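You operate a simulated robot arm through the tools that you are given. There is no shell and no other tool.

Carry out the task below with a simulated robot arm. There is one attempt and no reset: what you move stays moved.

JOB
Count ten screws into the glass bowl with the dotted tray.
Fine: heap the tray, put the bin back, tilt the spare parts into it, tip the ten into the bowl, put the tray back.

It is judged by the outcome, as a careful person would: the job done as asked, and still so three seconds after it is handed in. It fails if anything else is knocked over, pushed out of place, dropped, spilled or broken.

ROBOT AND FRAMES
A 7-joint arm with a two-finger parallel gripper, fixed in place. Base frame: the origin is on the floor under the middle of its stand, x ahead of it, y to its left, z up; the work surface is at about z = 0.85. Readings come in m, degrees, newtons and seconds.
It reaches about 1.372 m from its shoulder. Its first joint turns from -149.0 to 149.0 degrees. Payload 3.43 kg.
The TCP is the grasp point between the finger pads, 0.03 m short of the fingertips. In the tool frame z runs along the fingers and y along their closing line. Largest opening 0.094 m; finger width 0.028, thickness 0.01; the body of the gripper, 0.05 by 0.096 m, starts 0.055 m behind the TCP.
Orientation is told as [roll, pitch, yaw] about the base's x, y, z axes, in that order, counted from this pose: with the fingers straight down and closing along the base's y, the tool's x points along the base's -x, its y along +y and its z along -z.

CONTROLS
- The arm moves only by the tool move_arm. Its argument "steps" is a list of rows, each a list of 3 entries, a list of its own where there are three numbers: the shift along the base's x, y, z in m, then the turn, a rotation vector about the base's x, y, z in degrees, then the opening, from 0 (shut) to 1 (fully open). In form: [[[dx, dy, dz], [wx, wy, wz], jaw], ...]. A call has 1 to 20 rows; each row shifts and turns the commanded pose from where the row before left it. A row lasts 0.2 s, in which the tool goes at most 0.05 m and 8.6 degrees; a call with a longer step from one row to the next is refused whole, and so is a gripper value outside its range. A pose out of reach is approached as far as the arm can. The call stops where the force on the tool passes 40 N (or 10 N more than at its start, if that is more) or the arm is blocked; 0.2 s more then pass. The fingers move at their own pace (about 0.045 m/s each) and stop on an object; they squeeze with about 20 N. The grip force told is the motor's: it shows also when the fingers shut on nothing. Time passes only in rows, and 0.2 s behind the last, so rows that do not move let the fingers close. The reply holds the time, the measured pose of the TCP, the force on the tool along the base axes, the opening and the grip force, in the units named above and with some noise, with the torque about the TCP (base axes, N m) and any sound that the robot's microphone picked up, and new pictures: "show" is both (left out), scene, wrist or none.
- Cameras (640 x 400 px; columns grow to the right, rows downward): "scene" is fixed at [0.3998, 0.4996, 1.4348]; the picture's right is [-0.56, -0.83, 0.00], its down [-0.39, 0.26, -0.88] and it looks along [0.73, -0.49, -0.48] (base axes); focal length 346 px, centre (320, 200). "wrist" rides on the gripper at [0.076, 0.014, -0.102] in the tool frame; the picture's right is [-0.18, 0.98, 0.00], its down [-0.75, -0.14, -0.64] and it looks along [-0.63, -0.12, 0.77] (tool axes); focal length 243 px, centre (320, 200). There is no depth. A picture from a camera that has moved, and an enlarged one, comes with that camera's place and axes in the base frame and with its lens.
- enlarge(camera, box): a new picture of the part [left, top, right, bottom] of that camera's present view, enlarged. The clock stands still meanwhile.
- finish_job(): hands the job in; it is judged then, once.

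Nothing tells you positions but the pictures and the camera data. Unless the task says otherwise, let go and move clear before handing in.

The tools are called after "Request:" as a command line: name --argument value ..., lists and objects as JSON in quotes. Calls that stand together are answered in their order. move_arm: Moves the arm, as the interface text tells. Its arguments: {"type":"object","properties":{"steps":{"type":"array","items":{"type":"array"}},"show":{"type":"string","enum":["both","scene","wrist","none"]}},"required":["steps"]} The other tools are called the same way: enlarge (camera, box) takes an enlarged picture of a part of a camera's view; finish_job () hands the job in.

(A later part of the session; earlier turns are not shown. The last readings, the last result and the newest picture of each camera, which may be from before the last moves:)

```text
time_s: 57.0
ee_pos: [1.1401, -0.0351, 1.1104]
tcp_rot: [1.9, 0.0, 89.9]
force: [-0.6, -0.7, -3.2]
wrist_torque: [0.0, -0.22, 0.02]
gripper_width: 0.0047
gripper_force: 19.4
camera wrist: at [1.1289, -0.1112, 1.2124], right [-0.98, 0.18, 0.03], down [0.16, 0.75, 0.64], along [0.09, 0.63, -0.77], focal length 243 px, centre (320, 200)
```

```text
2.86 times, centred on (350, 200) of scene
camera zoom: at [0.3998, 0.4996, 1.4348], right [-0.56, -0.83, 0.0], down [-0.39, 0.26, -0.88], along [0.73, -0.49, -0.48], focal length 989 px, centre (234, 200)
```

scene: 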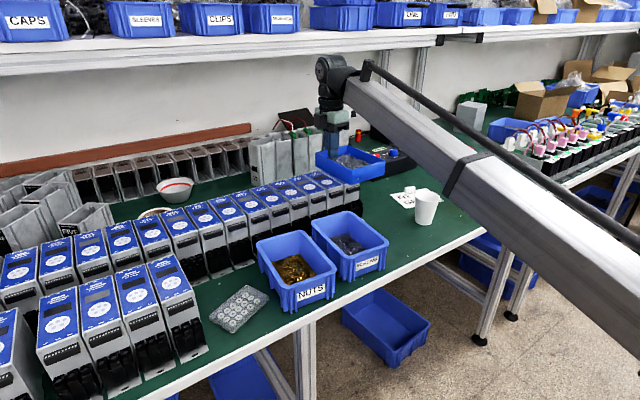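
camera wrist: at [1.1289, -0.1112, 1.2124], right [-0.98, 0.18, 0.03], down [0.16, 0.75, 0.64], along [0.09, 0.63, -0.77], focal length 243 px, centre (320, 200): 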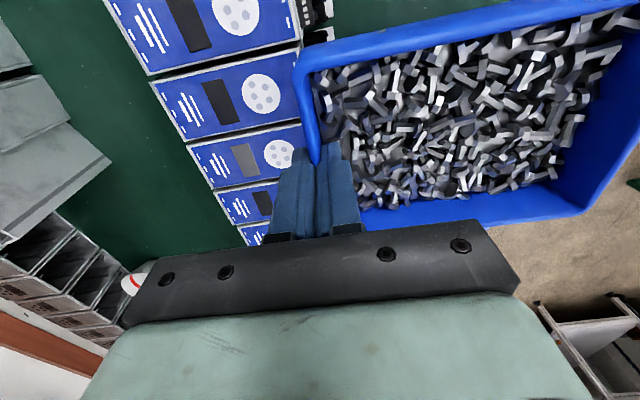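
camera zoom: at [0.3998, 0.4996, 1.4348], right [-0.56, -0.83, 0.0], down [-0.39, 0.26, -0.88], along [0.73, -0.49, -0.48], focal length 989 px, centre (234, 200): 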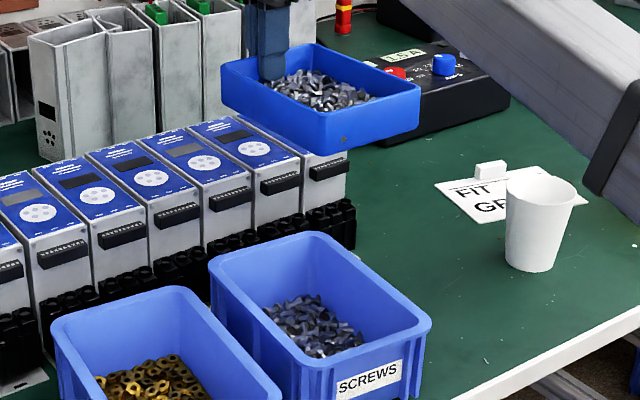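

The tray's pouring corner is above the bin centre. I'll tilt in stages about the diagonal, keeping that corner fixed over the bin, starting with 15°.

Request:
move_arm --steps '[[[-0.001, 0.0005, 0], [-0.87, -1.8, 0], 0], [[-0.002, 0.001, 0], [-1.74, -3.6, 0], 0], [[-0.002, 0.001, 0], [-1.74, -3.6, 0], 0], [[-0.002, 0.001, 0], [-1.74, -3.6, 0], 0], [[0, 0, 0], [-0.44, -0.9, 0], 0], [[0, 0, 0], [0, 0, 0], 0]]' --show "wrist"

Request:
enlarge --camera "scene" --box '[290, 130, 430, 270]'

```text
time_s: 58.4
ee_pos: [1.1331, -0.0312, 1.1108]
tcp_rot: [-11.6, 6.3, 89.2]
force: [-0.1, 0.6, -2.4]
wrist_torque: [0.03, -0.21, 0.0]
gripper_width: 0.0047
gripper_force: 20.2
camera wrist: at [1.0971, -0.0964, 1.215], right [-0.96, 0.17, -0.22], down [0.02, 0.82, 0.57], along [0.28, 0.54, -0.79], focal length 243 px, centre (320, 200)
```

wrist: 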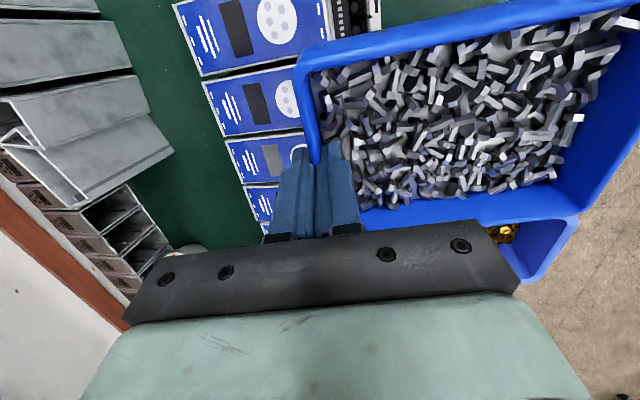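

```text
2.86 times, centred on (360, 200) of scene
camera zoom: at [0.3998, 0.4996, 1.4348], right [-0.56, -0.83, 0.0], down [-0.39, 0.26, -0.88], along [0.73, -0.49, -0.48], focal length 989 px, centre (206, 200)
```

zoom: 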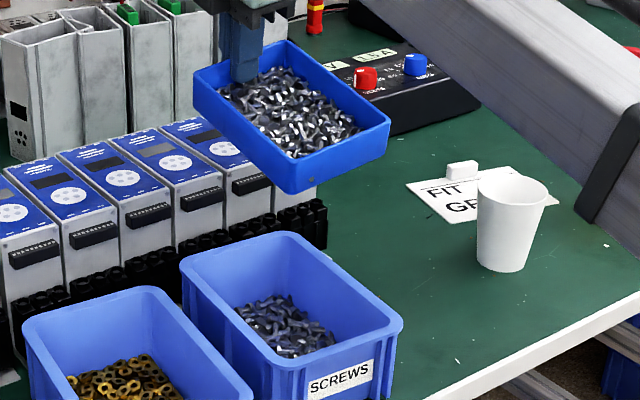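

It's holding well at 15° with no flow yet. I'll continue to 30° with the corner still over the bin.

Request:
move_arm --steps '[[[-0.002, 0.001, 0], [-0.87, -1.8, 0], 0], [[-0.0035, 0.0017, 0], [-1.31, -2.7, 0], 0], [[-0.0035, 0.0017, 0], [-1.31, -2.7, 0], 0], [[-0.0035, 0.0017, 0], [-1.31, -2.7, 0], 0], [[-0.002, 0.001, 0], [-1.31, -2.7, 0], 0], [[-0.0016, 0.0007, 0], [-0.44, -0.9, 0], 0], [[0, 0, 0], [0, 0, 0], 0]]' --show "wrist"

Request:
enlarge --camera "scene" --box '[290, 130, 430, 270]'

```text
time_s: 60.0
ee_pos: [1.1168, -0.0243, 1.1095]
tcp_rot: [-25.7, 12.6, 86.8]
force: [-0.1, -0.8, -2.3]
wrist_torque: [0.06, -0.12, 0.01]
gripper_width: 0.0046
gripper_force: 19.5
camera wrist: at [1.0568, -0.0766, 1.2096], right [-0.88, 0.14, -0.46], down [-0.1, 0.88, 0.46], along [0.46, 0.45, -0.76], focal length 243 px, centre (320, 200)
```

wrist: 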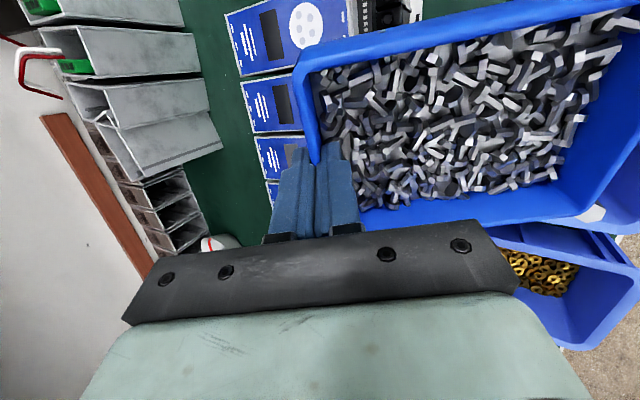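

```text
2.86 times, centred on (360, 200) of scene
camera zoom: at [0.3998, 0.4996, 1.4348], right [-0.56, -0.83, 0.0], down [-0.39, 0.26, -0.88], along [0.73, -0.49, -0.48], focal length 989 px, centre (206, 200)
```

zoom: 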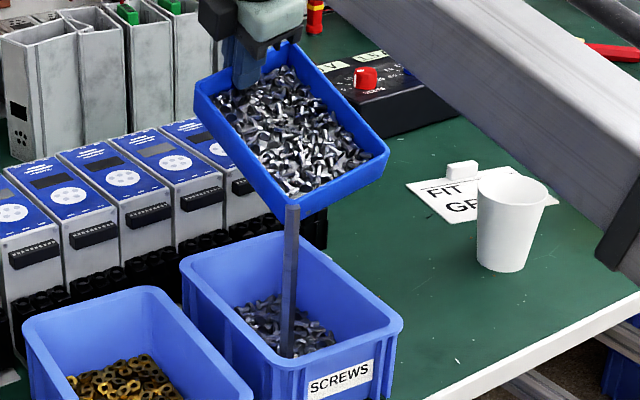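

The stream has begun at 30° and lands inside the bin at about (0.97, 0.03). I'll hold briefly and see how the tray empties.

Request:
move_arm --steps '[[[0, 0, 0], [0, 0, 0], 0], [[0, 0, 0], [0, 0, 0], 0], [[0, 0, 0], [0, 0, 0], 0]]' --show "wrist"

Request:
enlarge --camera "scene" --box '[290, 130, 430, 270]'

```text
time_s: 60.8
ee_pos: [1.1178, -0.0243, 1.1084]
tcp_rot: [-25.6, 12.5, 87.0]
force: [0.7, 0.7, -1.6]
wrist_torque: [-0.01, -0.12, -0.02]
gripper_width: 0.0044
gripper_force: 20.2
camera wrist: at [1.0569, -0.0766, 1.2096], right [-0.88, 0.14, -0.45], down [-0.1, 0.88, 0.46], along [0.46, 0.45, -0.76], focal length 243 px, centre (320, 200)
```

wrist: 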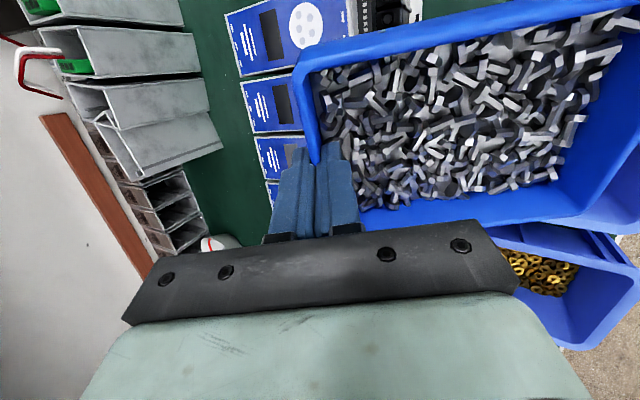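

```text
2.86 times, centred on (360, 200) of scene
camera zoom: at [0.3998, 0.4996, 1.4348], right [-0.56, -0.83, 0.0], down [-0.39, 0.26, -0.88], along [0.73, -0.49, -0.48], focal length 989 px, centre (206, 200)
```

zoom: 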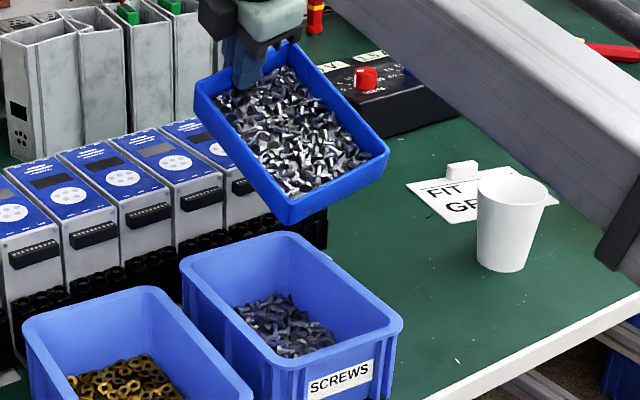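

The flow stopped again at 30°, so the amount leaving follows the tilt. I'll go on in 5° steps, checking each time.

Request:
move_arm --steps '[[[-0.0025, 0.0012, 0], [-0.7, -1.44, 0], 0], [[-0.0025, 0.0012, 0], [-0.74, -1.53, 0], 0], [[-0.0023, 0.0011, 0], [-0.74, -1.53, 0], 0], [[0, 0, 0], [0, 0, 0], 0], [[0, 0, 0], [0, 0, 0], 0], [[0, 0, 0], [0, 0, 0], 0], [[0, 0, 0], [0, 0, 0], 0]]' --show "wrist"

Request:
enlarge --camera "scene" --box '[290, 130, 430, 270]'

```text
time_s: 62.4
ee_pos: [1.1103, -0.0205, 1.1099]
tcp_rot: [-30.4, 14.5, 85.9]
force: [-0.6, -0.5, -2.7]
wrist_torque: [0.04, -0.07, -0.01]
gripper_width: 0.0047
gripper_force: 19.7
camera wrist: at [1.0418, -0.0693, 1.2072], right [-0.84, 0.12, -0.53], down [-0.14, 0.9, 0.42], along [0.52, 0.42, -0.74], focal length 243 px, centre (320, 200)
```

wrist: 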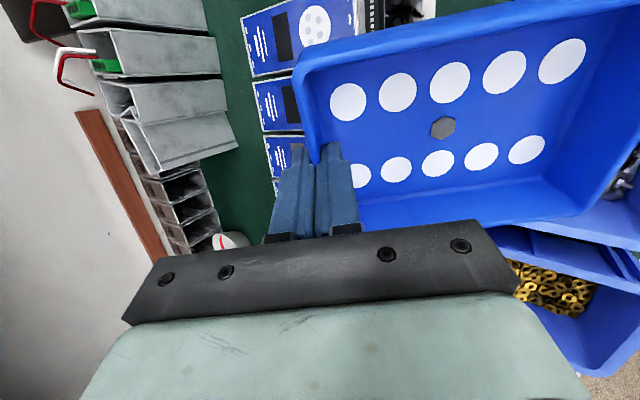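

```text
2.86 times, centred on (360, 200) of scene
camera zoom: at [0.3998, 0.4996, 1.4348], right [-0.56, -0.83, 0.0], down [-0.39, 0.26, -0.88], along [0.73, -0.49, -0.48], focal length 989 px, centre (206, 200)
```

zoom: 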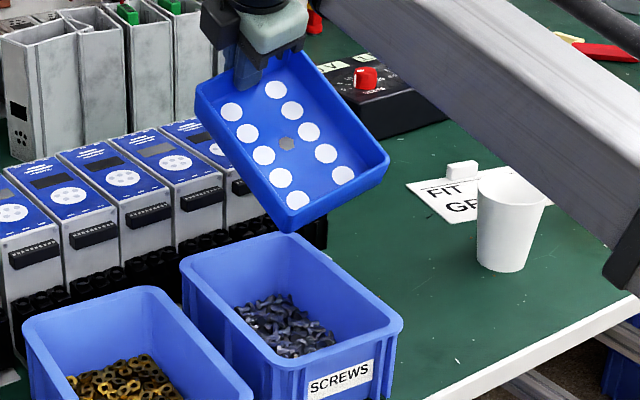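

Almost everything has slid into the bin, leaving the ten white dots and one small grey thing at the tray's centre. I'll enlarge to see what is still on the tray.

Request:
enlarge --camera "wrist" --box '[300, 20, 620, 220]'

Request:
enlarge --camera "wrist" --box '[400, 90, 490, 160]'

Request:
enlarge --camera "scene" --box '[350, 145, 430, 215]'

```text
2.00 times, centred on (460, 120) of wrist
camera zoom: at [1.0418, -0.0693, 1.2072], right [-0.84, 0.12, -0.53], down [-0.14, 0.9, 0.42], along [0.52, 0.42, -0.74], focal length 485 px, centre (40, 360)
```

zoom: 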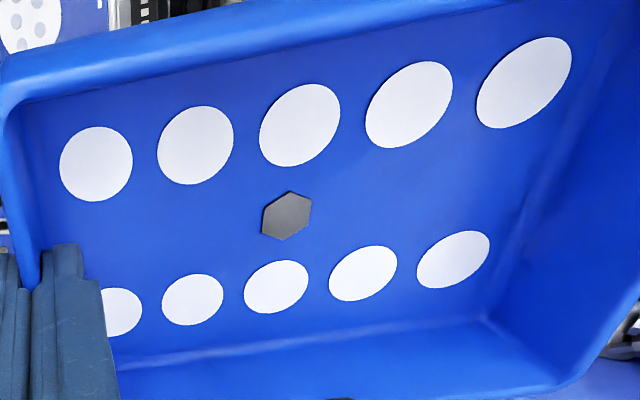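

```text
5.71 times, centred on (445, 125) of wrist
camera zoom: at [1.0418, -0.0693, 1.2072], right [-0.84, 0.12, -0.53], down [-0.14, 0.9, 0.42], along [0.52, 0.42, -0.74], focal length 1386 px, centre (-394, 629)
```

zoom: 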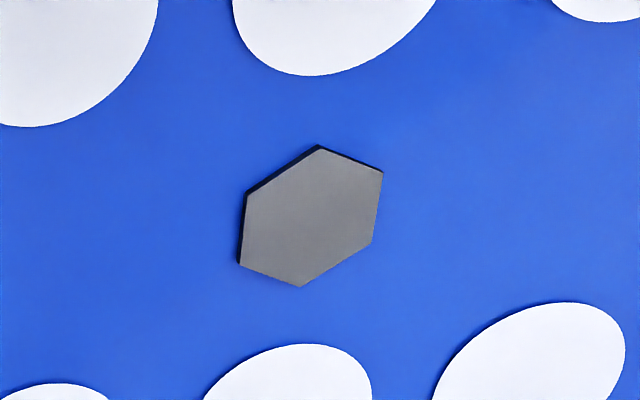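

```text
5.71 times, centred on (390, 180) of scene
camera zoom: at [0.3998, 0.4996, 1.4348], right [-0.56, -0.83, 0.0], down [-0.39, 0.26, -0.88], along [0.73, -0.49, -0.48], focal length 1978 px, centre (-80, 314)
```

zoom: 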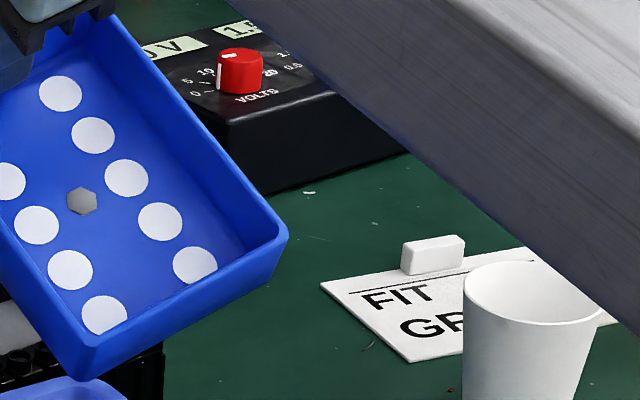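

The ten dots look bare apart from one small grey hexagon, the same mark I saw after the first trickle. I'll hold this tilt over the bin a little longer to see whether it drains away or stays.

Request:
move_arm --steps '[[[0, 0, 0], [0, 0, 0], 0], [[0, 0, 0], [0, 0, 0], 0], [[0, 0, 0], [0, 0, 0], 0], [[0, 0, 0], [0, 0, 0], 0], [[0, 0, 0], [0, 0, 0], 0], [[0, 0, 0], [0, 0, 0], 0], [[0, 0, 0], [0, 0, 0], 0]]' --show "none"

Request:
enlarge --camera "wrist" --box '[300, 20, 620, 220]'

Request:
enlarge --camera "scene" --box '[290, 200, 410, 290]'

```text
time_s: 64.0
ee_pos: [1.1114, -0.0207, 1.1102]
tcp_rot: [-30.5, 14.4, 85.8]
force: [0.3, 0.2, -1.9]
wrist_torque: [0.03, -0.07, 0.03]
gripper_width: 0.0047
gripper_force: 20.5
```

```text
2.00 times, centred on (460, 120) of wrist
camera zoom: at [1.0418, -0.0693, 1.2072], right [-0.84, 0.12, -0.53], down [-0.14, 0.9, 0.42], along [0.52, 0.42, -0.74], focal length 485 px, centre (40, 360)
```

zoom: 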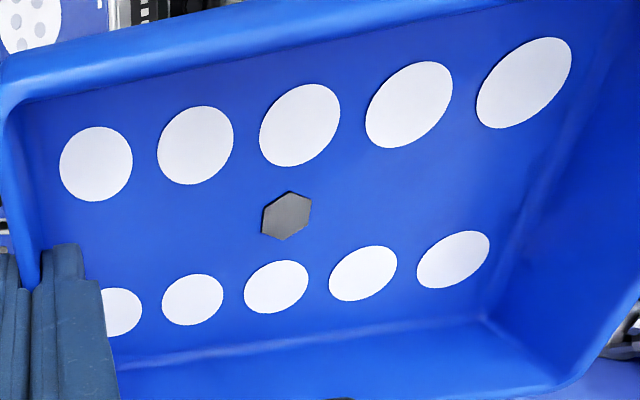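

```text
4.44 times, centred on (350, 245) of scene
camera zoom: at [0.3998, 0.4996, 1.4348], right [-0.56, -0.83, 0.0], down [-0.39, 0.26, -0.88], along [0.73, -0.49, -0.48], focal length 1539 px, centre (187, 0)
```

zoom: 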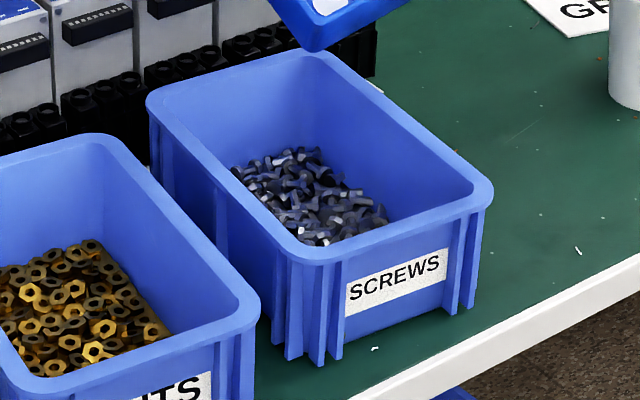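

The hexagon is stable, so it is what the tray keeps back at this tilt, and the rest has run into the bin. I'll level the tray while still over the bin before carrying it.

Request:
move_arm --steps '[[[0.002, -0.001, 0], [0.87, 1.8, 0], 0], [[0.003, -0.0015, 0.001], [1.53, 3.15, 0], 0], [[0.003, -0.0015, 0.001], [1.74, 3.6, 0], 0], [[0.003, -0.0015, 0.001], [1.74, 3.6, 0], 0], [[0.003, -0.0015, 0.001], [1.74, 3.6, 0], 0], [[0.002, -0.001, 0.001], [1.74, 3.6, 0], 0], [[0.001, 0, 0], [1.74, 3.6, 0], 0], [[0, 0, 0], [1.31, 2.7, 0], 0], [[0, 0, 0], [0.87, 1.8, 0], 0], [[0, 0, 0], [0.9, 1.8, 0], 0], [[0, 0, 0], [0, 0, 0], 0]]'

Request:
enlarge --camera "wrist" --box '[300, 0, 620, 220]'

```text
time_s: 66.3
ee_pos: [1.1267, -0.0277, 1.1147]
tcp_rot: [-0.4, 1.0, 90.0]
force: [-0.3, 0.3, -1.2]
wrist_torque: [0.03, -0.16, -0.02]
gripper_width: 0.0045
gripper_force: 19.6
camera wrist: at [1.1109, -0.1026, 1.2183], right [-0.98, 0.18, -0.01], down [0.14, 0.76, 0.63], along [0.12, 0.62, -0.78], focal length 243 px, centre (320, 200)
```

scene: 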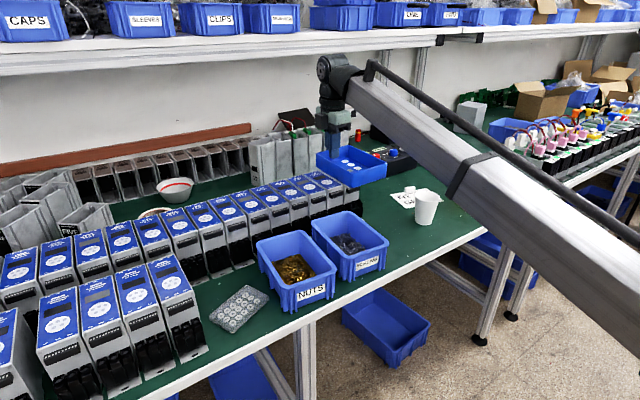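
wrist: 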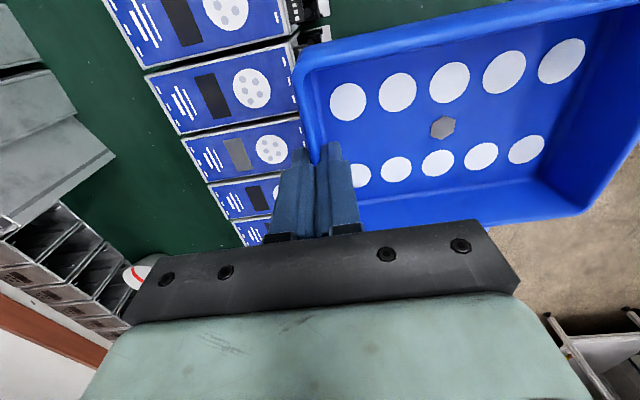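

```text
1.82 times, centred on (460, 110) of wrist
camera zoom: at [1.1109, -0.1026, 1.2183], right [-0.98, 0.18, -0.01], down [0.14, 0.76, 0.63], along [0.12, 0.62, -0.78], focal length 441 px, centre (66, 364)
```

zoom: 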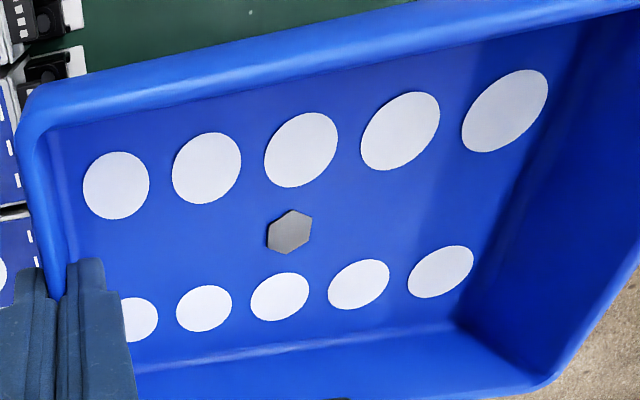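

The tray is level and the hexagon is still in place. I'll carry it level, high over the cup, toward the bowl near (0.973, −0.497).

Request:
move_arm --steps '[[[0, -0.008, 0.002], [0, 0, 0], 0], [[-0.002, -0.016, 0.002], [0, 0, 0], 0], [[-0.003, -0.024, 0.002], [0, 0, 0], 0], [[-0.003, -0.03, 0], [0, 0, 0], 0], [[-0.004, -0.03, 0], [0, 0, 0], 0], [[-0.004, -0.03, 0], [0, 0, 0], 0], [[-0.004, -0.03, 0], [0, 0, 0], 0], [[-0.004, -0.03, 0], [0, 0, 0], 0], [[-0.004, -0.03, 0], [0, 0, 0], 0], [[-0.004, -0.03, 0], [0, 0, 0], 0], [[-0.004, -0.03, 0], [0, 0, 0], 0], [[-0.004, -0.03, 0], [0, 0, 0], 0], [[-0.004, -0.03, 0], [0, 0, 0], 0], [[-0.004, -0.03, 0], [0, 0, 0], 0], [[-0.003, -0.03, 0], [0, 0, 0], 0], [[-0.003, -0.03, 0], [0, 0, 0], 0], [[-0.003, -0.024, 0], [0, 0, 0], 0], [[-0.002, -0.016, 0], [0, 0, 0], 0], [[0, -0.008, 0], [0, 0, 0], 0], [[0, 0, 0], [0, 0, 0], 0]]'

Request:
enlarge --camera "scene" --box '[400, 90, 560, 220]'

```text
time_s: 70.5
ee_pos: [1.0603, -0.509, 1.1181]
tcp_rot: [-0.6, 1.2, 90.1]
force: [-1.0, -0.9, -2.2]
wrist_torque: [-0.02, -0.14, 0.0]
gripper_width: 0.0044
gripper_force: 20.5
out of reach, approached as far as the arm can: row 18, 19
camera wrist: at [1.0441, -0.5847, 1.2214], right [-0.98, 0.18, -0.01], down [0.14, 0.77, 0.63], along [0.13, 0.62, -0.78], focal length 243 px, centre (320, 200)
```

scene: 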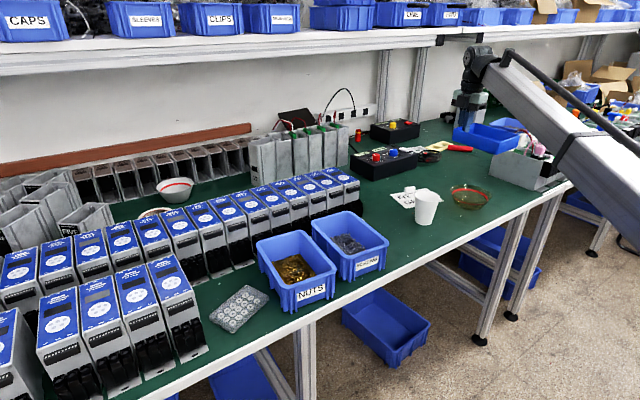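
wrist: 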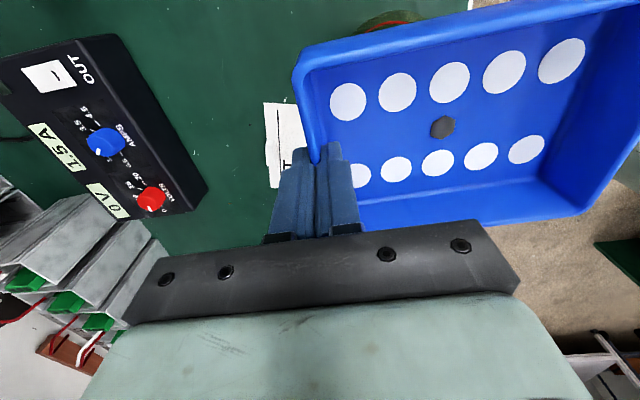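

```text
3.08 times, centred on (480, 155) of scene
camera zoom: at [0.3998, 0.4996, 1.4348], right [-0.56, -0.83, 0.0], down [-0.39, 0.26, -0.88], along [0.73, -0.49, -0.48], focal length 1065 px, centre (-172, 338)
```

zoom: 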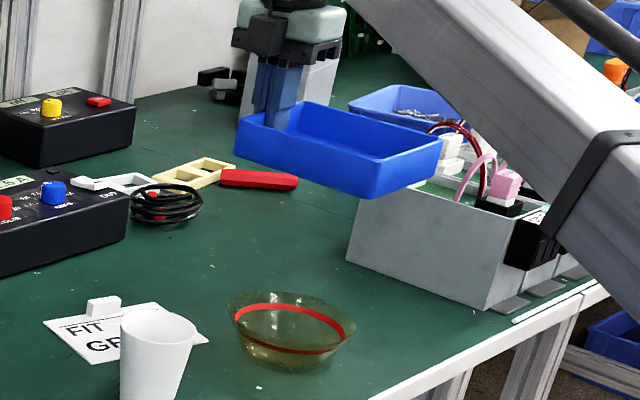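

The tray is beside and above the bowl, and the last bit was at the reach limit with a vertical hand. Tilting the fingers forward gains reach, so I'll tilt to 25°, known to be safe, while edging the corner toward the bowl centre.

Request:
move_arm --steps '[[[0, 0, 0], [-0.87, -1.8, 0], 0], [[0, 0, 0], [-1.31, -2.7, 0], 0], [[0.002, -0.001, 0], [-1.31, -2.7, 0], 0], [[0.003, -0.002, 0], [-1.31, -2.7, 0], 0], [[0.004, -0.003, 0], [-1.31, -2.7, 0], 0], [[0.005, -0.004, 0], [-1.31, -2.7, 0], 0], [[0.005, -0.004, 0], [-1.31, -2.7, 0], 0], [[0.005, -0.004, 0], [-1.31, -2.7, 0], 0], [[0.004, -0.004, 0], [-0.87, -1.8, 0], 0], [[0, 0, 0], [0, 0, 0], 0]]'

Request:
enlarge --camera "scene" --box '[400, 90, 560, 220]'

```text
time_s: 72.8
ee_pos: [1.0876, -0.5324, 1.1183]
tcp_rot: [-23.3, 11.6, 87.4]
force: [-0.1, 0.9, -2.2]
wrist_torque: [-0.01, -0.1, -0.03]
gripper_width: 0.0047
gripper_force: 19.9
camera wrist: at [1.0309, -0.5869, 1.2199], right [-0.9, 0.14, -0.42], down [-0.08, 0.87, 0.48], along [0.43, 0.47, -0.77], focal length 243 px, centre (320, 200)
```

scene: 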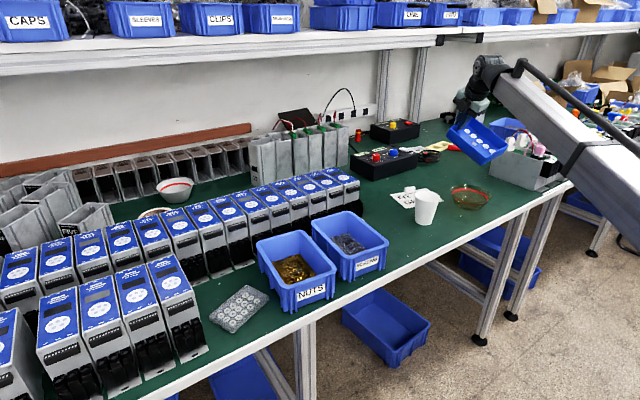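
wrist: 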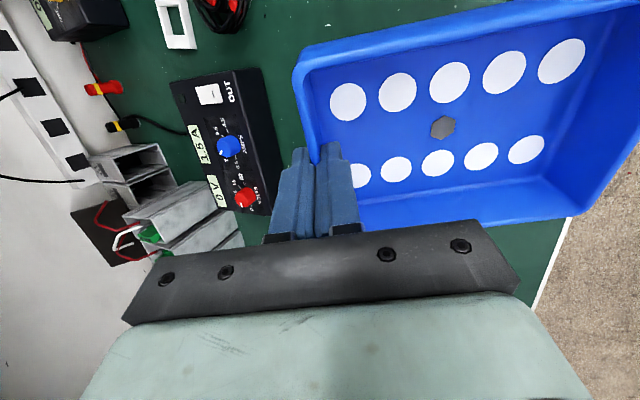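

```text
3.08 times, centred on (480, 155) of scene
camera zoom: at [0.3998, 0.4996, 1.4348], right [-0.56, -0.83, 0.0], down [-0.39, 0.26, -0.88], along [0.73, -0.49, -0.48], focal length 1065 px, centre (-172, 338)
```

zoom: 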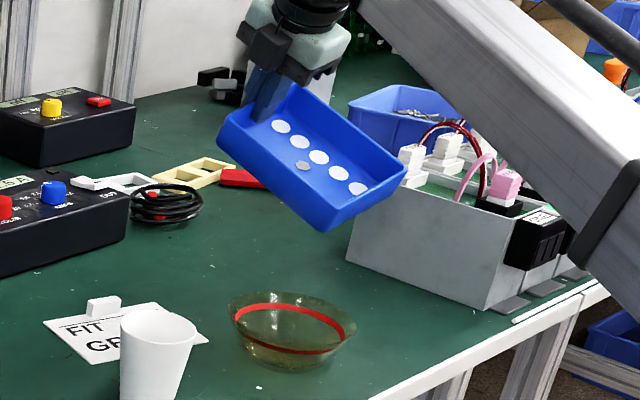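

The corner is at about (0.955, −0.49), just short of the bowl centre at (0.973, −0.495). I'll move it over the centre, lower a little, and bring the tilt to 35°.

Request:
move_arm --steps '[[[0.002, 0, -0.004], [-0.44, -0.9, 0], 0], [[0.003, -0.001, -0.006], [-0.87, -1.8, 0], 0], [[0.003, -0.001, -0.008], [-0.87, -1.8, 0], 0], [[0.002, 0, -0.006], [-0.87, -1.8, 0], 0], [[0, 0, -0.004], [-0.44, -0.9, 0], 0], [[0, 0, 0], [0, 0, 0], 0]]' --show "wrist"

Request:
enlarge --camera "scene" --box '[420, 110, 540, 220]'

```text
time_s: 74.2
ee_pos: [1.0981, -0.5347, 1.0899]
tcp_rot: [-30.9, 14.6, 85.7]
force: [1.0, 0.2, -1.0]
wrist_torque: [0.01, -0.04, -0.01]
gripper_width: 0.0044
gripper_force: 19.7
camera wrist: at [1.0293, -0.5828, 1.1872], right [-0.84, 0.11, -0.53], down [-0.14, 0.9, 0.41], along [0.53, 0.42, -0.74], focal length 243 px, centre (320, 200)
```

wrist: 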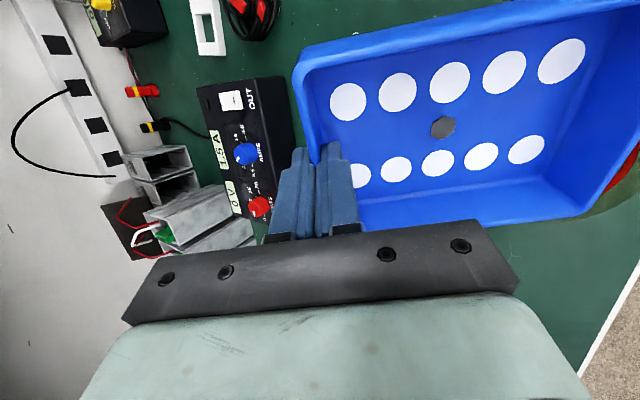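

```text
3.64 times, centred on (480, 165) of scene
camera zoom: at [0.3998, 0.4996, 1.4348], right [-0.56, -0.83, 0.0], down [-0.39, 0.26, -0.88], along [0.73, -0.49, -0.48], focal length 1259 px, centre (-262, 327)
```

zoom: 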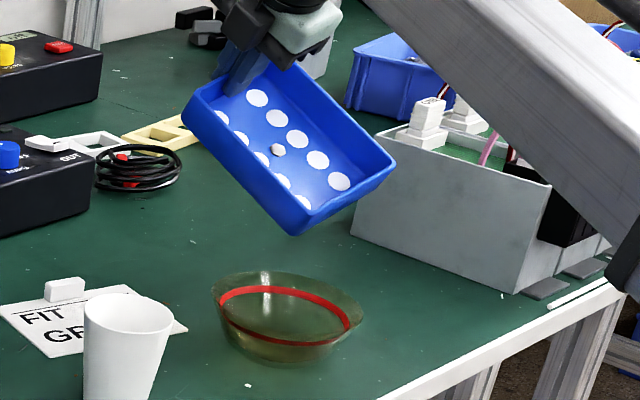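

The corner is about 2 cm to +y of the bowl centre but still over the bowl. I'll tilt on to 45° and shift slightly to −y at the same time, watching for flow.

Request:
move_arm --steps '[[[-0.002, -0.001, 0], [-0.65, -1.35, 0], 0], [[-0.004, -0.001, 0], [-1.09, -2.25, 0], 0], [[-0.005, 0, 0], [-1.31, -2.7, 0], 0], [[-0.005, 0, 0], [-1.31, -2.7, 0], 0], [[0, 0, 0], [0, 0, 0], 0], [[0, 0, 0], [0, 0, 0], 0]]' --show "wrist"

Request:
enlarge --camera "scene" --box '[420, 110, 540, 220]'

```text
time_s: 75.5
ee_pos: [1.0822, -0.537, 1.0902]
tcp_rot: [-40.7, 18.0, 82.9]
force: [-0.4, 0.0, -1.5]
wrist_torque: [0.02, -0.02, -0.04]
gripper_width: 0.0045
gripper_force: 19.8
camera wrist: at [0.9976, -0.5777, 1.1783], right [-0.74, 0.07, -0.67], down [-0.2, 0.93, 0.32], along [0.64, 0.37, -0.68], focal length 243 px, centre (320, 200)
```

wrist: 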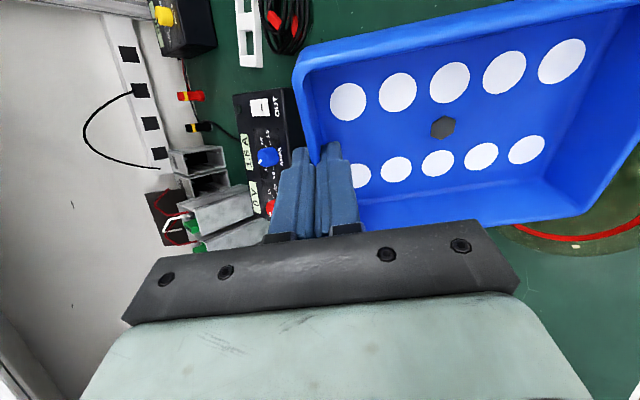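

```text
3.64 times, centred on (480, 165) of scene
camera zoom: at [0.3998, 0.4996, 1.4348], right [-0.56, -0.83, 0.0], down [-0.39, 0.26, -0.88], along [0.73, -0.49, -0.48], focal length 1259 px, centre (-262, 327)
```

zoom: 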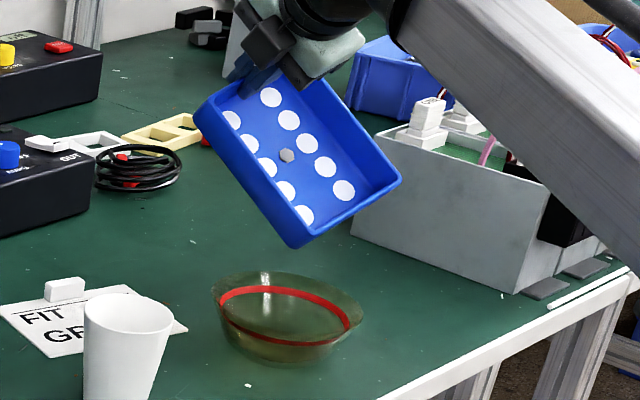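

Nothing is leaving at 45° and the corner is still over the bowl. I'll continue to 60° with the corner held there.

Request:
move_arm --steps '[[[-0.003, 0.001, 0], [-0.65, -1.35, 0], 0], [[-0.005, 0.002, 0], [-1.09, -2.25, 0], 0], [[-0.006, 0.003, 0], [-1.31, -2.7, 0], 0], [[-0.006, 0.003, 0], [-1.31, -2.7, 0], 0], [[-0.006, 0.002, 0], [-1.09, -2.25, 0], 0], [[-0.005, 0.002, 0], [-0.87, -1.8, 0], 0], [[0, 0, 0], [0, 0, 0], 0], [[0, 0, 0], [0, 0, 0], 0]]' --show "wrist"

Request:
enlarge --camera "scene" --box '[420, 110, 540, 220]'

```text
time_s: 77.3
ee_pos: [1.0507, -0.5241, 1.0904]
tcp_rot: [-55.4, 22.2, 77.8]
force: [0.2, -0.3, -1.9]
wrist_torque: [0.06, -0.04, 0.01]
gripper_width: 0.0047
gripper_force: 19.6
camera wrist: at [0.9486, -0.5554, 1.1608], right [-0.57, -0.01, -0.82], down [-0.25, 0.95, 0.16], along [0.78, 0.3, -0.55], focal length 243 px, centre (320, 200)
```

wrist: 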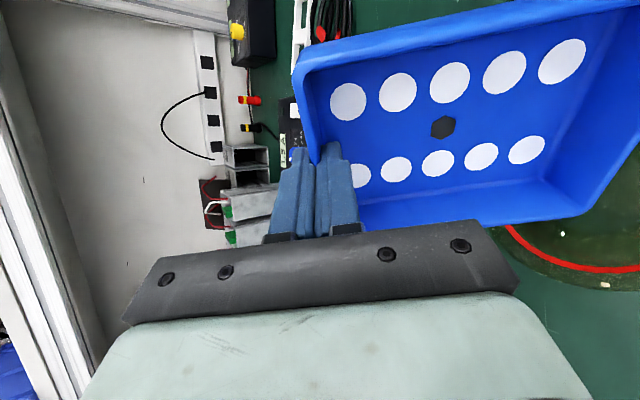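

```text
3.64 times, centred on (480, 165) of scene
camera zoom: at [0.3998, 0.4996, 1.4348], right [-0.56, -0.83, 0.0], down [-0.39, 0.26, -0.88], along [0.73, -0.49, -0.48], focal length 1259 px, centre (-262, 327)
```

zoom: 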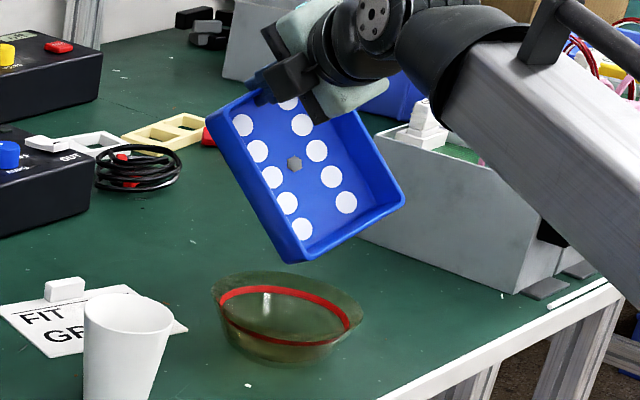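

Still nothing at 60°, which fits the tray holding back its ten. The corner is over the bowl, so I'll continue to 75°.

Request:
move_arm --steps '[[[-0.004, 0.003, 0], [-0.65, -1.35, 0], 0], [[-0.007, 0.005, 0], [-1.09, -2.25, 0], 0], [[-0.007, 0.005, 0], [-1.31, -2.7, 0], 0], [[-0.007, 0.005, 0], [-1.31, -2.7, 0], 0], [[-0.007, 0.004, 0], [-1.31, -2.7, 0], 0], [[-0.007, 0.004, 0], [-0.87, -1.8, 0], 0], [[0, 0, 0], [0, 0, 0], 0], [[0, 0, 0], [0, 0, 0], 0]]' --show "wrist"

Request:
enlarge --camera "scene" --box '[420, 110, 540, 220]'

```text
time_s: 79.2
ee_pos: [1.0121, -0.496, 1.0905]
tcp_rot: [-71.5, 24.9, 71.4]
force: [0.1, -0.2, -2.1]
wrist_torque: [0.04, -0.02, 0.03]
gripper_width: 0.0045
gripper_force: 19.8
camera wrist: at [0.8955, -0.5228, 1.1392], right [-0.37, -0.11, -0.92], down [-0.27, 0.96, -0.01], along [0.89, 0.25, -0.38], focal length 243 px, centre (320, 200)
```

wrist: 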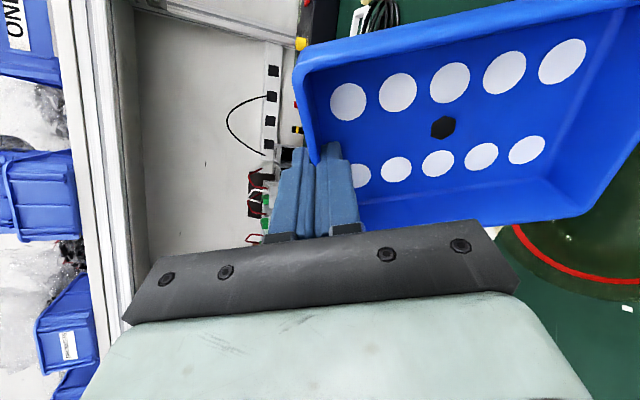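

```text
3.64 times, centred on (480, 165) of scene
camera zoom: at [0.3998, 0.4996, 1.4348], right [-0.56, -0.83, 0.0], down [-0.39, 0.26, -0.88], along [0.73, -0.49, -0.48], focal length 1259 px, centre (-262, 327)
```

zoom: 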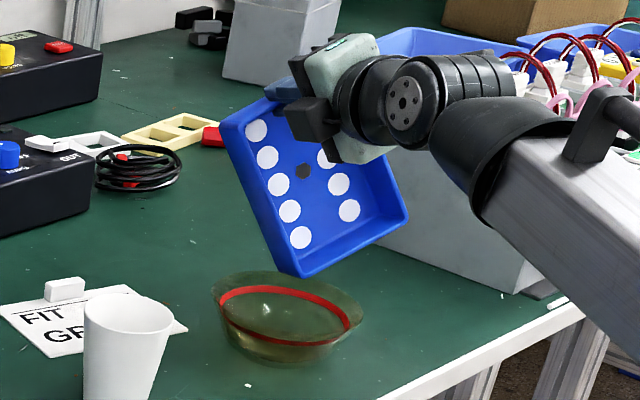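

Still held at 75° with the corner at about (0.97, −0.50, 0.93), right over the bowl. I'll go on toward 90°, keeping that corner fixed.

Request:
move_arm --steps '[[[-0.004, 0.002, 0], [-0.65, -1.35, 0], 0], [[-0.006, 0.003, 0], [-1.09, -2.25, 0], 0], [[-0.007, 0.004, 0], [-1.31, -2.7, 0], 0], [[-0.007, 0.004, 0], [-1.31, -2.7, 0], 0], [[-0.007, 0.004, 0], [-1.31, -2.7, 0], 0], [[-0.006, 0.003, 0], [-0.87, -1.8, 0], 0], [[0, 0, 0], [0, 0, 0], 0]]' --show "wrist"

Request:
enlarge --camera "scene" --box '[420, 110, 540, 220]'

```text
time_s: 80.8
ee_pos: [0.9737, -0.4775, 1.09]
tcp_rot: [-88.1, 25.7, 64.2]
force: [0.0, 0.0, -0.5]
wrist_torque: [0.1, 0.02, 0.0]
gripper_width: 0.0046
gripper_force: 19.6
camera wrist: at [0.8491, -0.4987, 1.1139], right [-0.14, -0.22, -0.96], down [-0.25, 0.95, -0.18], along [0.96, 0.21, -0.19], focal length 243 px, centre (320, 200)
```

wrist: 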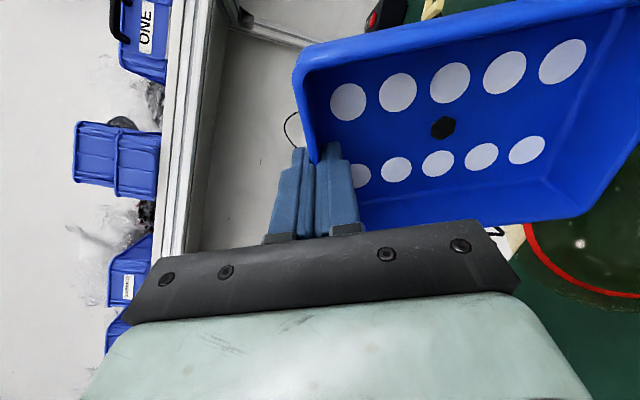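

```text
3.64 times, centred on (480, 165) of scene
camera zoom: at [0.3998, 0.4996, 1.4348], right [-0.56, -0.83, 0.0], down [-0.39, 0.26, -0.88], along [0.73, -0.49, -0.48], focal length 1259 px, centre (-262, 327)
```

zoom: 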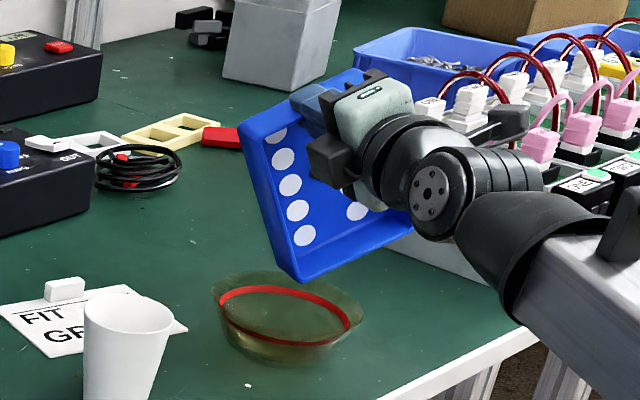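

It stays put even at 90°, so the tray really does hold its ten until tipped right over. I'll continue past vertical to about 105°, keeping the low edge over the bowl.

Request:
move_arm --steps '[[[-0.004, 0.003, 0], [-0.65, -1.35, 0], 0], [[-0.006, 0.005, 0], [-1.09, -2.25, 0], 0], [[-0.007, 0.005, -0.001], [-1.31, -2.7, 0], 0], [[-0.007, 0.005, -0.001], [-1.31, -2.7, 0], 0], [[-0.007, 0.005, -0.001], [-1.31, -2.7, 0], 0], [[-0.006, 0.004, -0.001], [-0.87, -1.8, 0], 0], [[0, 0, 0], [0, 0, 0], 0], [[0, 0, 0], [0, 0, 0], 0]]' --show "wrist"

Request:
enlarge --camera "scene" --box '[420, 110, 540, 220]'

```text
time_s: 82.5
ee_pos: [0.9409, -0.4546, 1.086]
tcp_rot: [-104.7, 25.0, 57.0]
force: [-0.6, -1.0, -1.4]
wrist_torque: [0.05, 0.03, -0.03]
gripper_width: 0.0043
gripper_force: 20.3
out of reach, approached as far as the arm can: row 3
camera wrist: at [0.8132, -0.4757, 1.0825], right [0.08, -0.33, -0.94], down [-0.19, 0.92, -0.34], along [0.98, 0.2, 0.01], focal length 243 px, centre (320, 200)
```

wrist: 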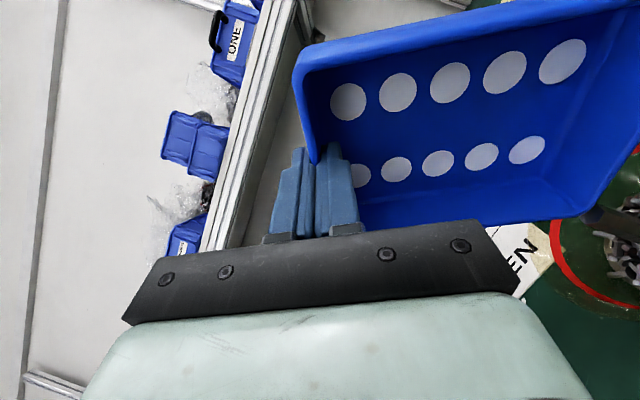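

```text
3.64 times, centred on (480, 165) of scene
camera zoom: at [0.3998, 0.4996, 1.4348], right [-0.56, -0.83, 0.0], down [-0.39, 0.26, -0.88], along [0.73, -0.49, -0.48], focal length 1259 px, centre (-262, 327)
```

zoom: 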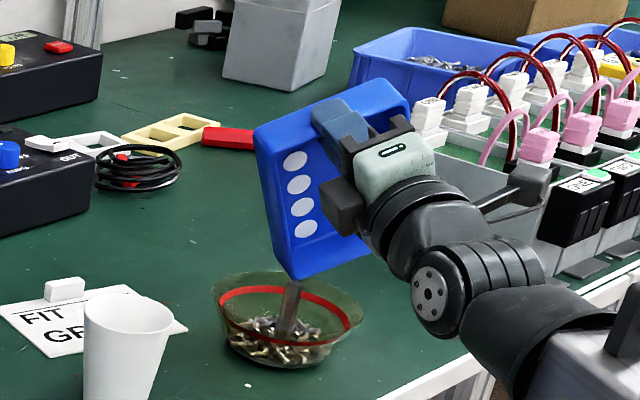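

The hexagon has gone and a stream of screws is falling into the bowl. I'll hold until the stream ends, then check the bowl.

Request:
move_arm --steps '[[[0, 0, 0], [0, 0, 0], 0], [[0, 0, 0], [0, 0, 0], 0], [[0, 0, 0], [0, 0, 0], 0], [[0, 0, 0], [0, 0, 0], 0]]' --show "wrist"

Request:
enlarge --camera "scene" --box '[430, 150, 510, 220]'

Request:
enlarge --camera "wrist" --box '[480, 120, 640, 320]'

```text
time_s: 83.5
ee_pos: [0.941, -0.4547, 1.0859]
tcp_rot: [-104.7, 24.8, 57.0]
force: [0.2, 0.1, -1.3]
wrist_torque: [0.07, 0.03, 0.0]
gripper_width: 0.0045
gripper_force: 20.1
camera wrist: at [0.8132, -0.4757, 1.0825], right [0.08, -0.33, -0.94], down [-0.19, 0.92, -0.34], along [0.98, 0.2, 0.01], focal length 243 px, centre (320, 200)
```

wrist: 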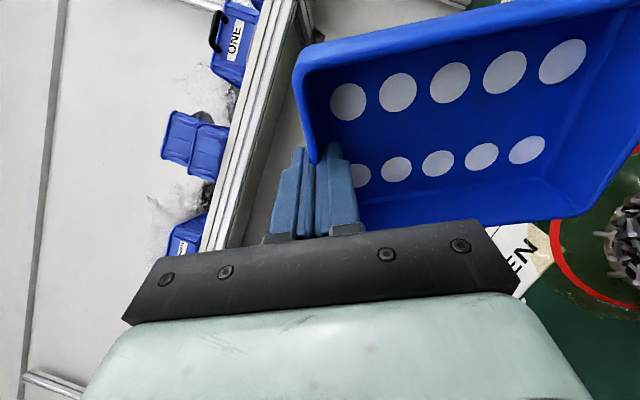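

```text
5.71 times, centred on (470, 185) of scene
camera zoom: at [0.3998, 0.4996, 1.4348], right [-0.56, -0.83, 0.0], down [-0.39, 0.26, -0.88], along [0.73, -0.49, -0.48], focal length 1978 px, centre (-537, 286)
```

zoom: 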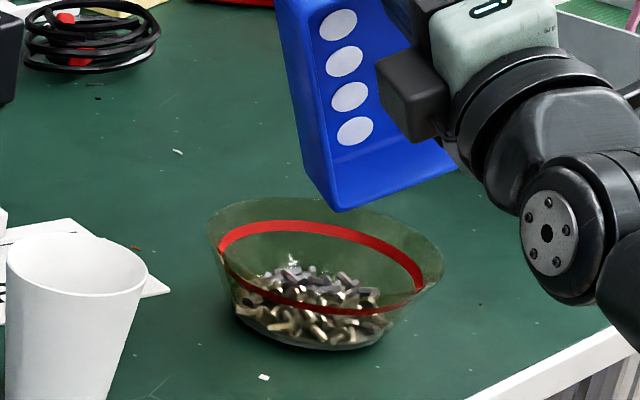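

```text
2.00 times, centred on (560, 220) of wrist
camera zoom: at [0.8132, -0.4757, 1.0825], right [0.08, -0.33, -0.94], down [-0.19, 0.92, -0.34], along [0.98, 0.2, 0.01], focal length 485 px, centre (-160, 160)
```

zoom: 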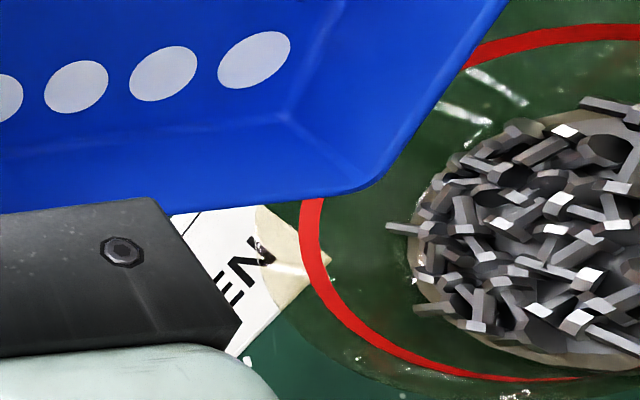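

The tray is empty and the screws are in the bowl, with no stray ones on the bench. I'll now tilt the tray back over the bowl by the same path.

Request:
move_arm --steps '[[[0.005, -0.003, 0.001], [0.9, 1.79, 0], 0], [[0.012, -0.008, 0.001], [2.02, 4.02, 0], 0], [[0.016, -0.01, 0.001], [2.7, 5.36, 0], 0], [[0.017, -0.01, 0.001], [2.7, 5.36, 0], 0], [[0.017, -0.01, 0.001], [2.7, 5.36, 0], 0], [[0.016, -0.01, 0.001], [2.7, 5.36, 0], 0], [[0.014, -0.008, 0.002], [2.7, 5.36, 0], 0], [[0.012, -0.006, 0.004], [2.7, 5.36, 0], 0], [[0.01, -0.004, 0.006], [2.7, 5.36, 0], 0], [[0.009, -0.004, 0.006], [2.7, 5.36, 0], 0], [[0.009, -0.002, 0.006], [2.7, 5.36, 0], 0], [[0.005, 0, 0.004], [1.8, 3.57, 0], 0], [[0, 0, 0], [0.9, 1.79, 0], 0], [[0, 0, 0], [0, 0, 0], 0]]'

Request:
enlarge --camera "scene" --box '[420, 110, 540, 220]'

```text
time_s: 86.5
ee_pos: [1.0829, -0.5309, 1.1215]
tcp_rot: [-34.0, 14.9, 84.3]
force: [0.0, 0.2, -1.4]
wrist_torque: [0.03, -0.05, 0.02]
gripper_width: 0.0045
gripper_force: 20.2
camera wrist: at [1.0079, -0.5776, 1.215], right [-0.81, 0.12, -0.58], down [-0.15, 0.91, 0.4], along [0.57, 0.41, -0.71], focal length 243 px, centre (320, 200)
```

scene: 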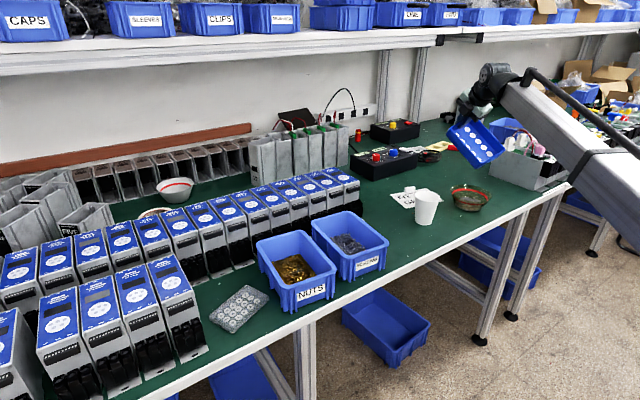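
wrist: 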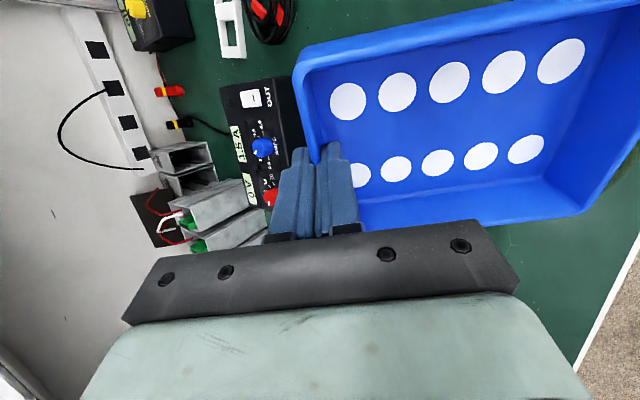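

```text
3.64 times, centred on (480, 165) of scene
camera zoom: at [0.3998, 0.4996, 1.4348], right [-0.56, -0.83, 0.0], down [-0.39, 0.26, -0.88], along [0.73, -0.49, -0.48], focal length 1259 px, centre (-262, 327)
```

zoom: 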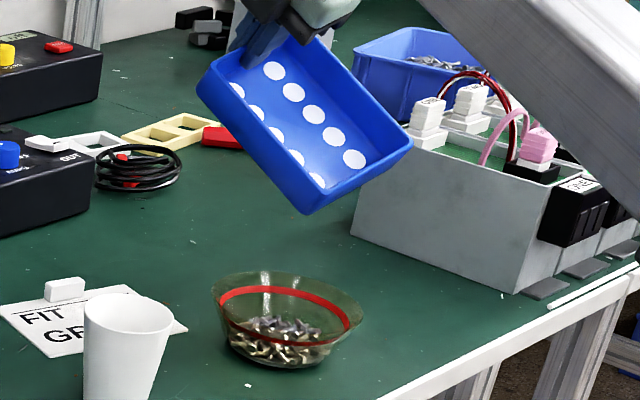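

The tray is clean and the bowl has not moved. I'll level the tray and carry it back above its original spot.

Request:
move_arm --steps '[[[-0.002, 0.006, 0.001], [1.4, 2.9, 0], 0], [[-0.003, 0.012, 0.001], [2.75, 5.8, 0], 0], [[-0.004, 0.018, 0.001], [2.75, 5.8, 0], 0], [[-0.004, 0.024, 0], [2.75, 5.8, 0], 0], [[-0.004, 0.028, 0], [2.75, 5.8, 0], 0], [[-0.003, 0.03, 0], [2.75, 5.8, 0], 0], [[-0.002, 0.03, 0], [1.3, 2.9, 0], 0], [[0, 0.03, 0], [0, 0, 0], 0], [[0, 0.03, 0], [0, 0, 0], 0], [[0, 0.03, 0], [0, 0, 0], 0], [[0, 0.03, 0], [0, 0, 0], 0], [[0, 0.03, 0], [0, 0, 0], 0], [[0, 0.03, 0], [0, 0, 0], 0], [[0, 0.024, 0], [0, 0, 0], 0], [[0, 0.016, 0], [0, 0, 0], 0], [[0, 0.0085, 0], [0, 0, 0], 0], [[0, 0, 0], [0, 0, 0], 0], [[0, 0, 0], [0, 0, 0], 0]]'

Request:
enlarge --camera "scene" --box '[330, 120, 470, 220]'

```text
time_s: 90.3
ee_pos: [1.0603, -0.1532, 1.1237]
tcp_rot: [1.8, 0.0, 89.2]
force: [0.2, 0.0, -0.1]
wrist_torque: [-0.03, -0.08, 0.0]
gripper_width: 0.0043
gripper_force: 20.0
camera wrist: at [1.0472, -0.2305, 1.2263], right [-0.98, 0.2, 0.03], down [0.17, 0.75, 0.64], along [0.1, 0.63, -0.77], focal length 243 px, centre (320, 200)
```

scene: 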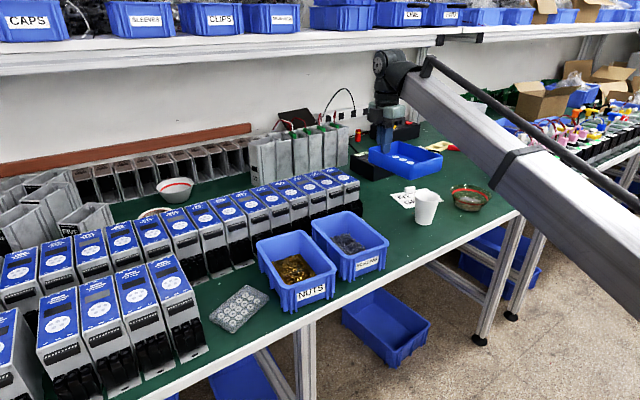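
wrist: 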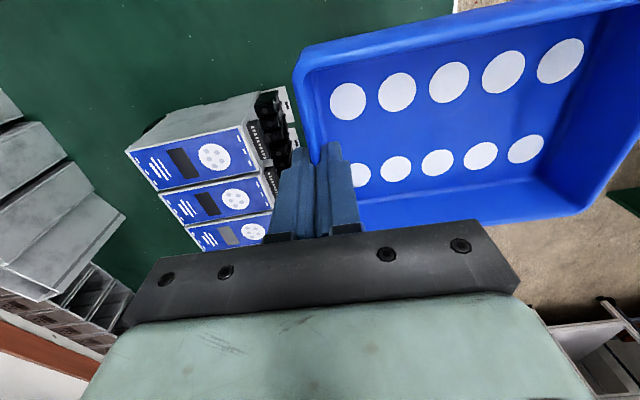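

```text
4.00 times, centred on (400, 170) of scene
camera zoom: at [0.3998, 0.4996, 1.4348], right [-0.56, -0.83, 0.0], down [-0.39, 0.26, -0.88], along [0.73, -0.49, -0.48], focal length 1385 px, centre (0, 320)
```

zoom: 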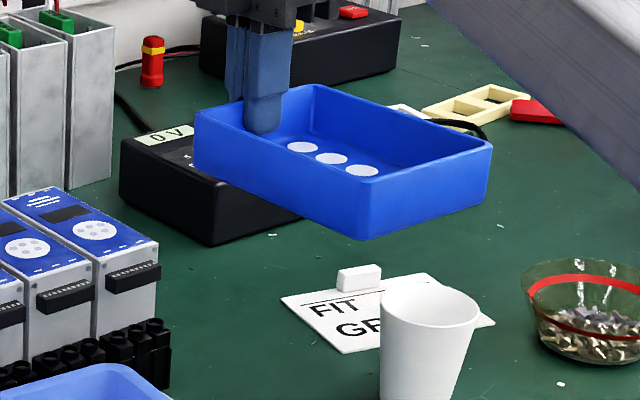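

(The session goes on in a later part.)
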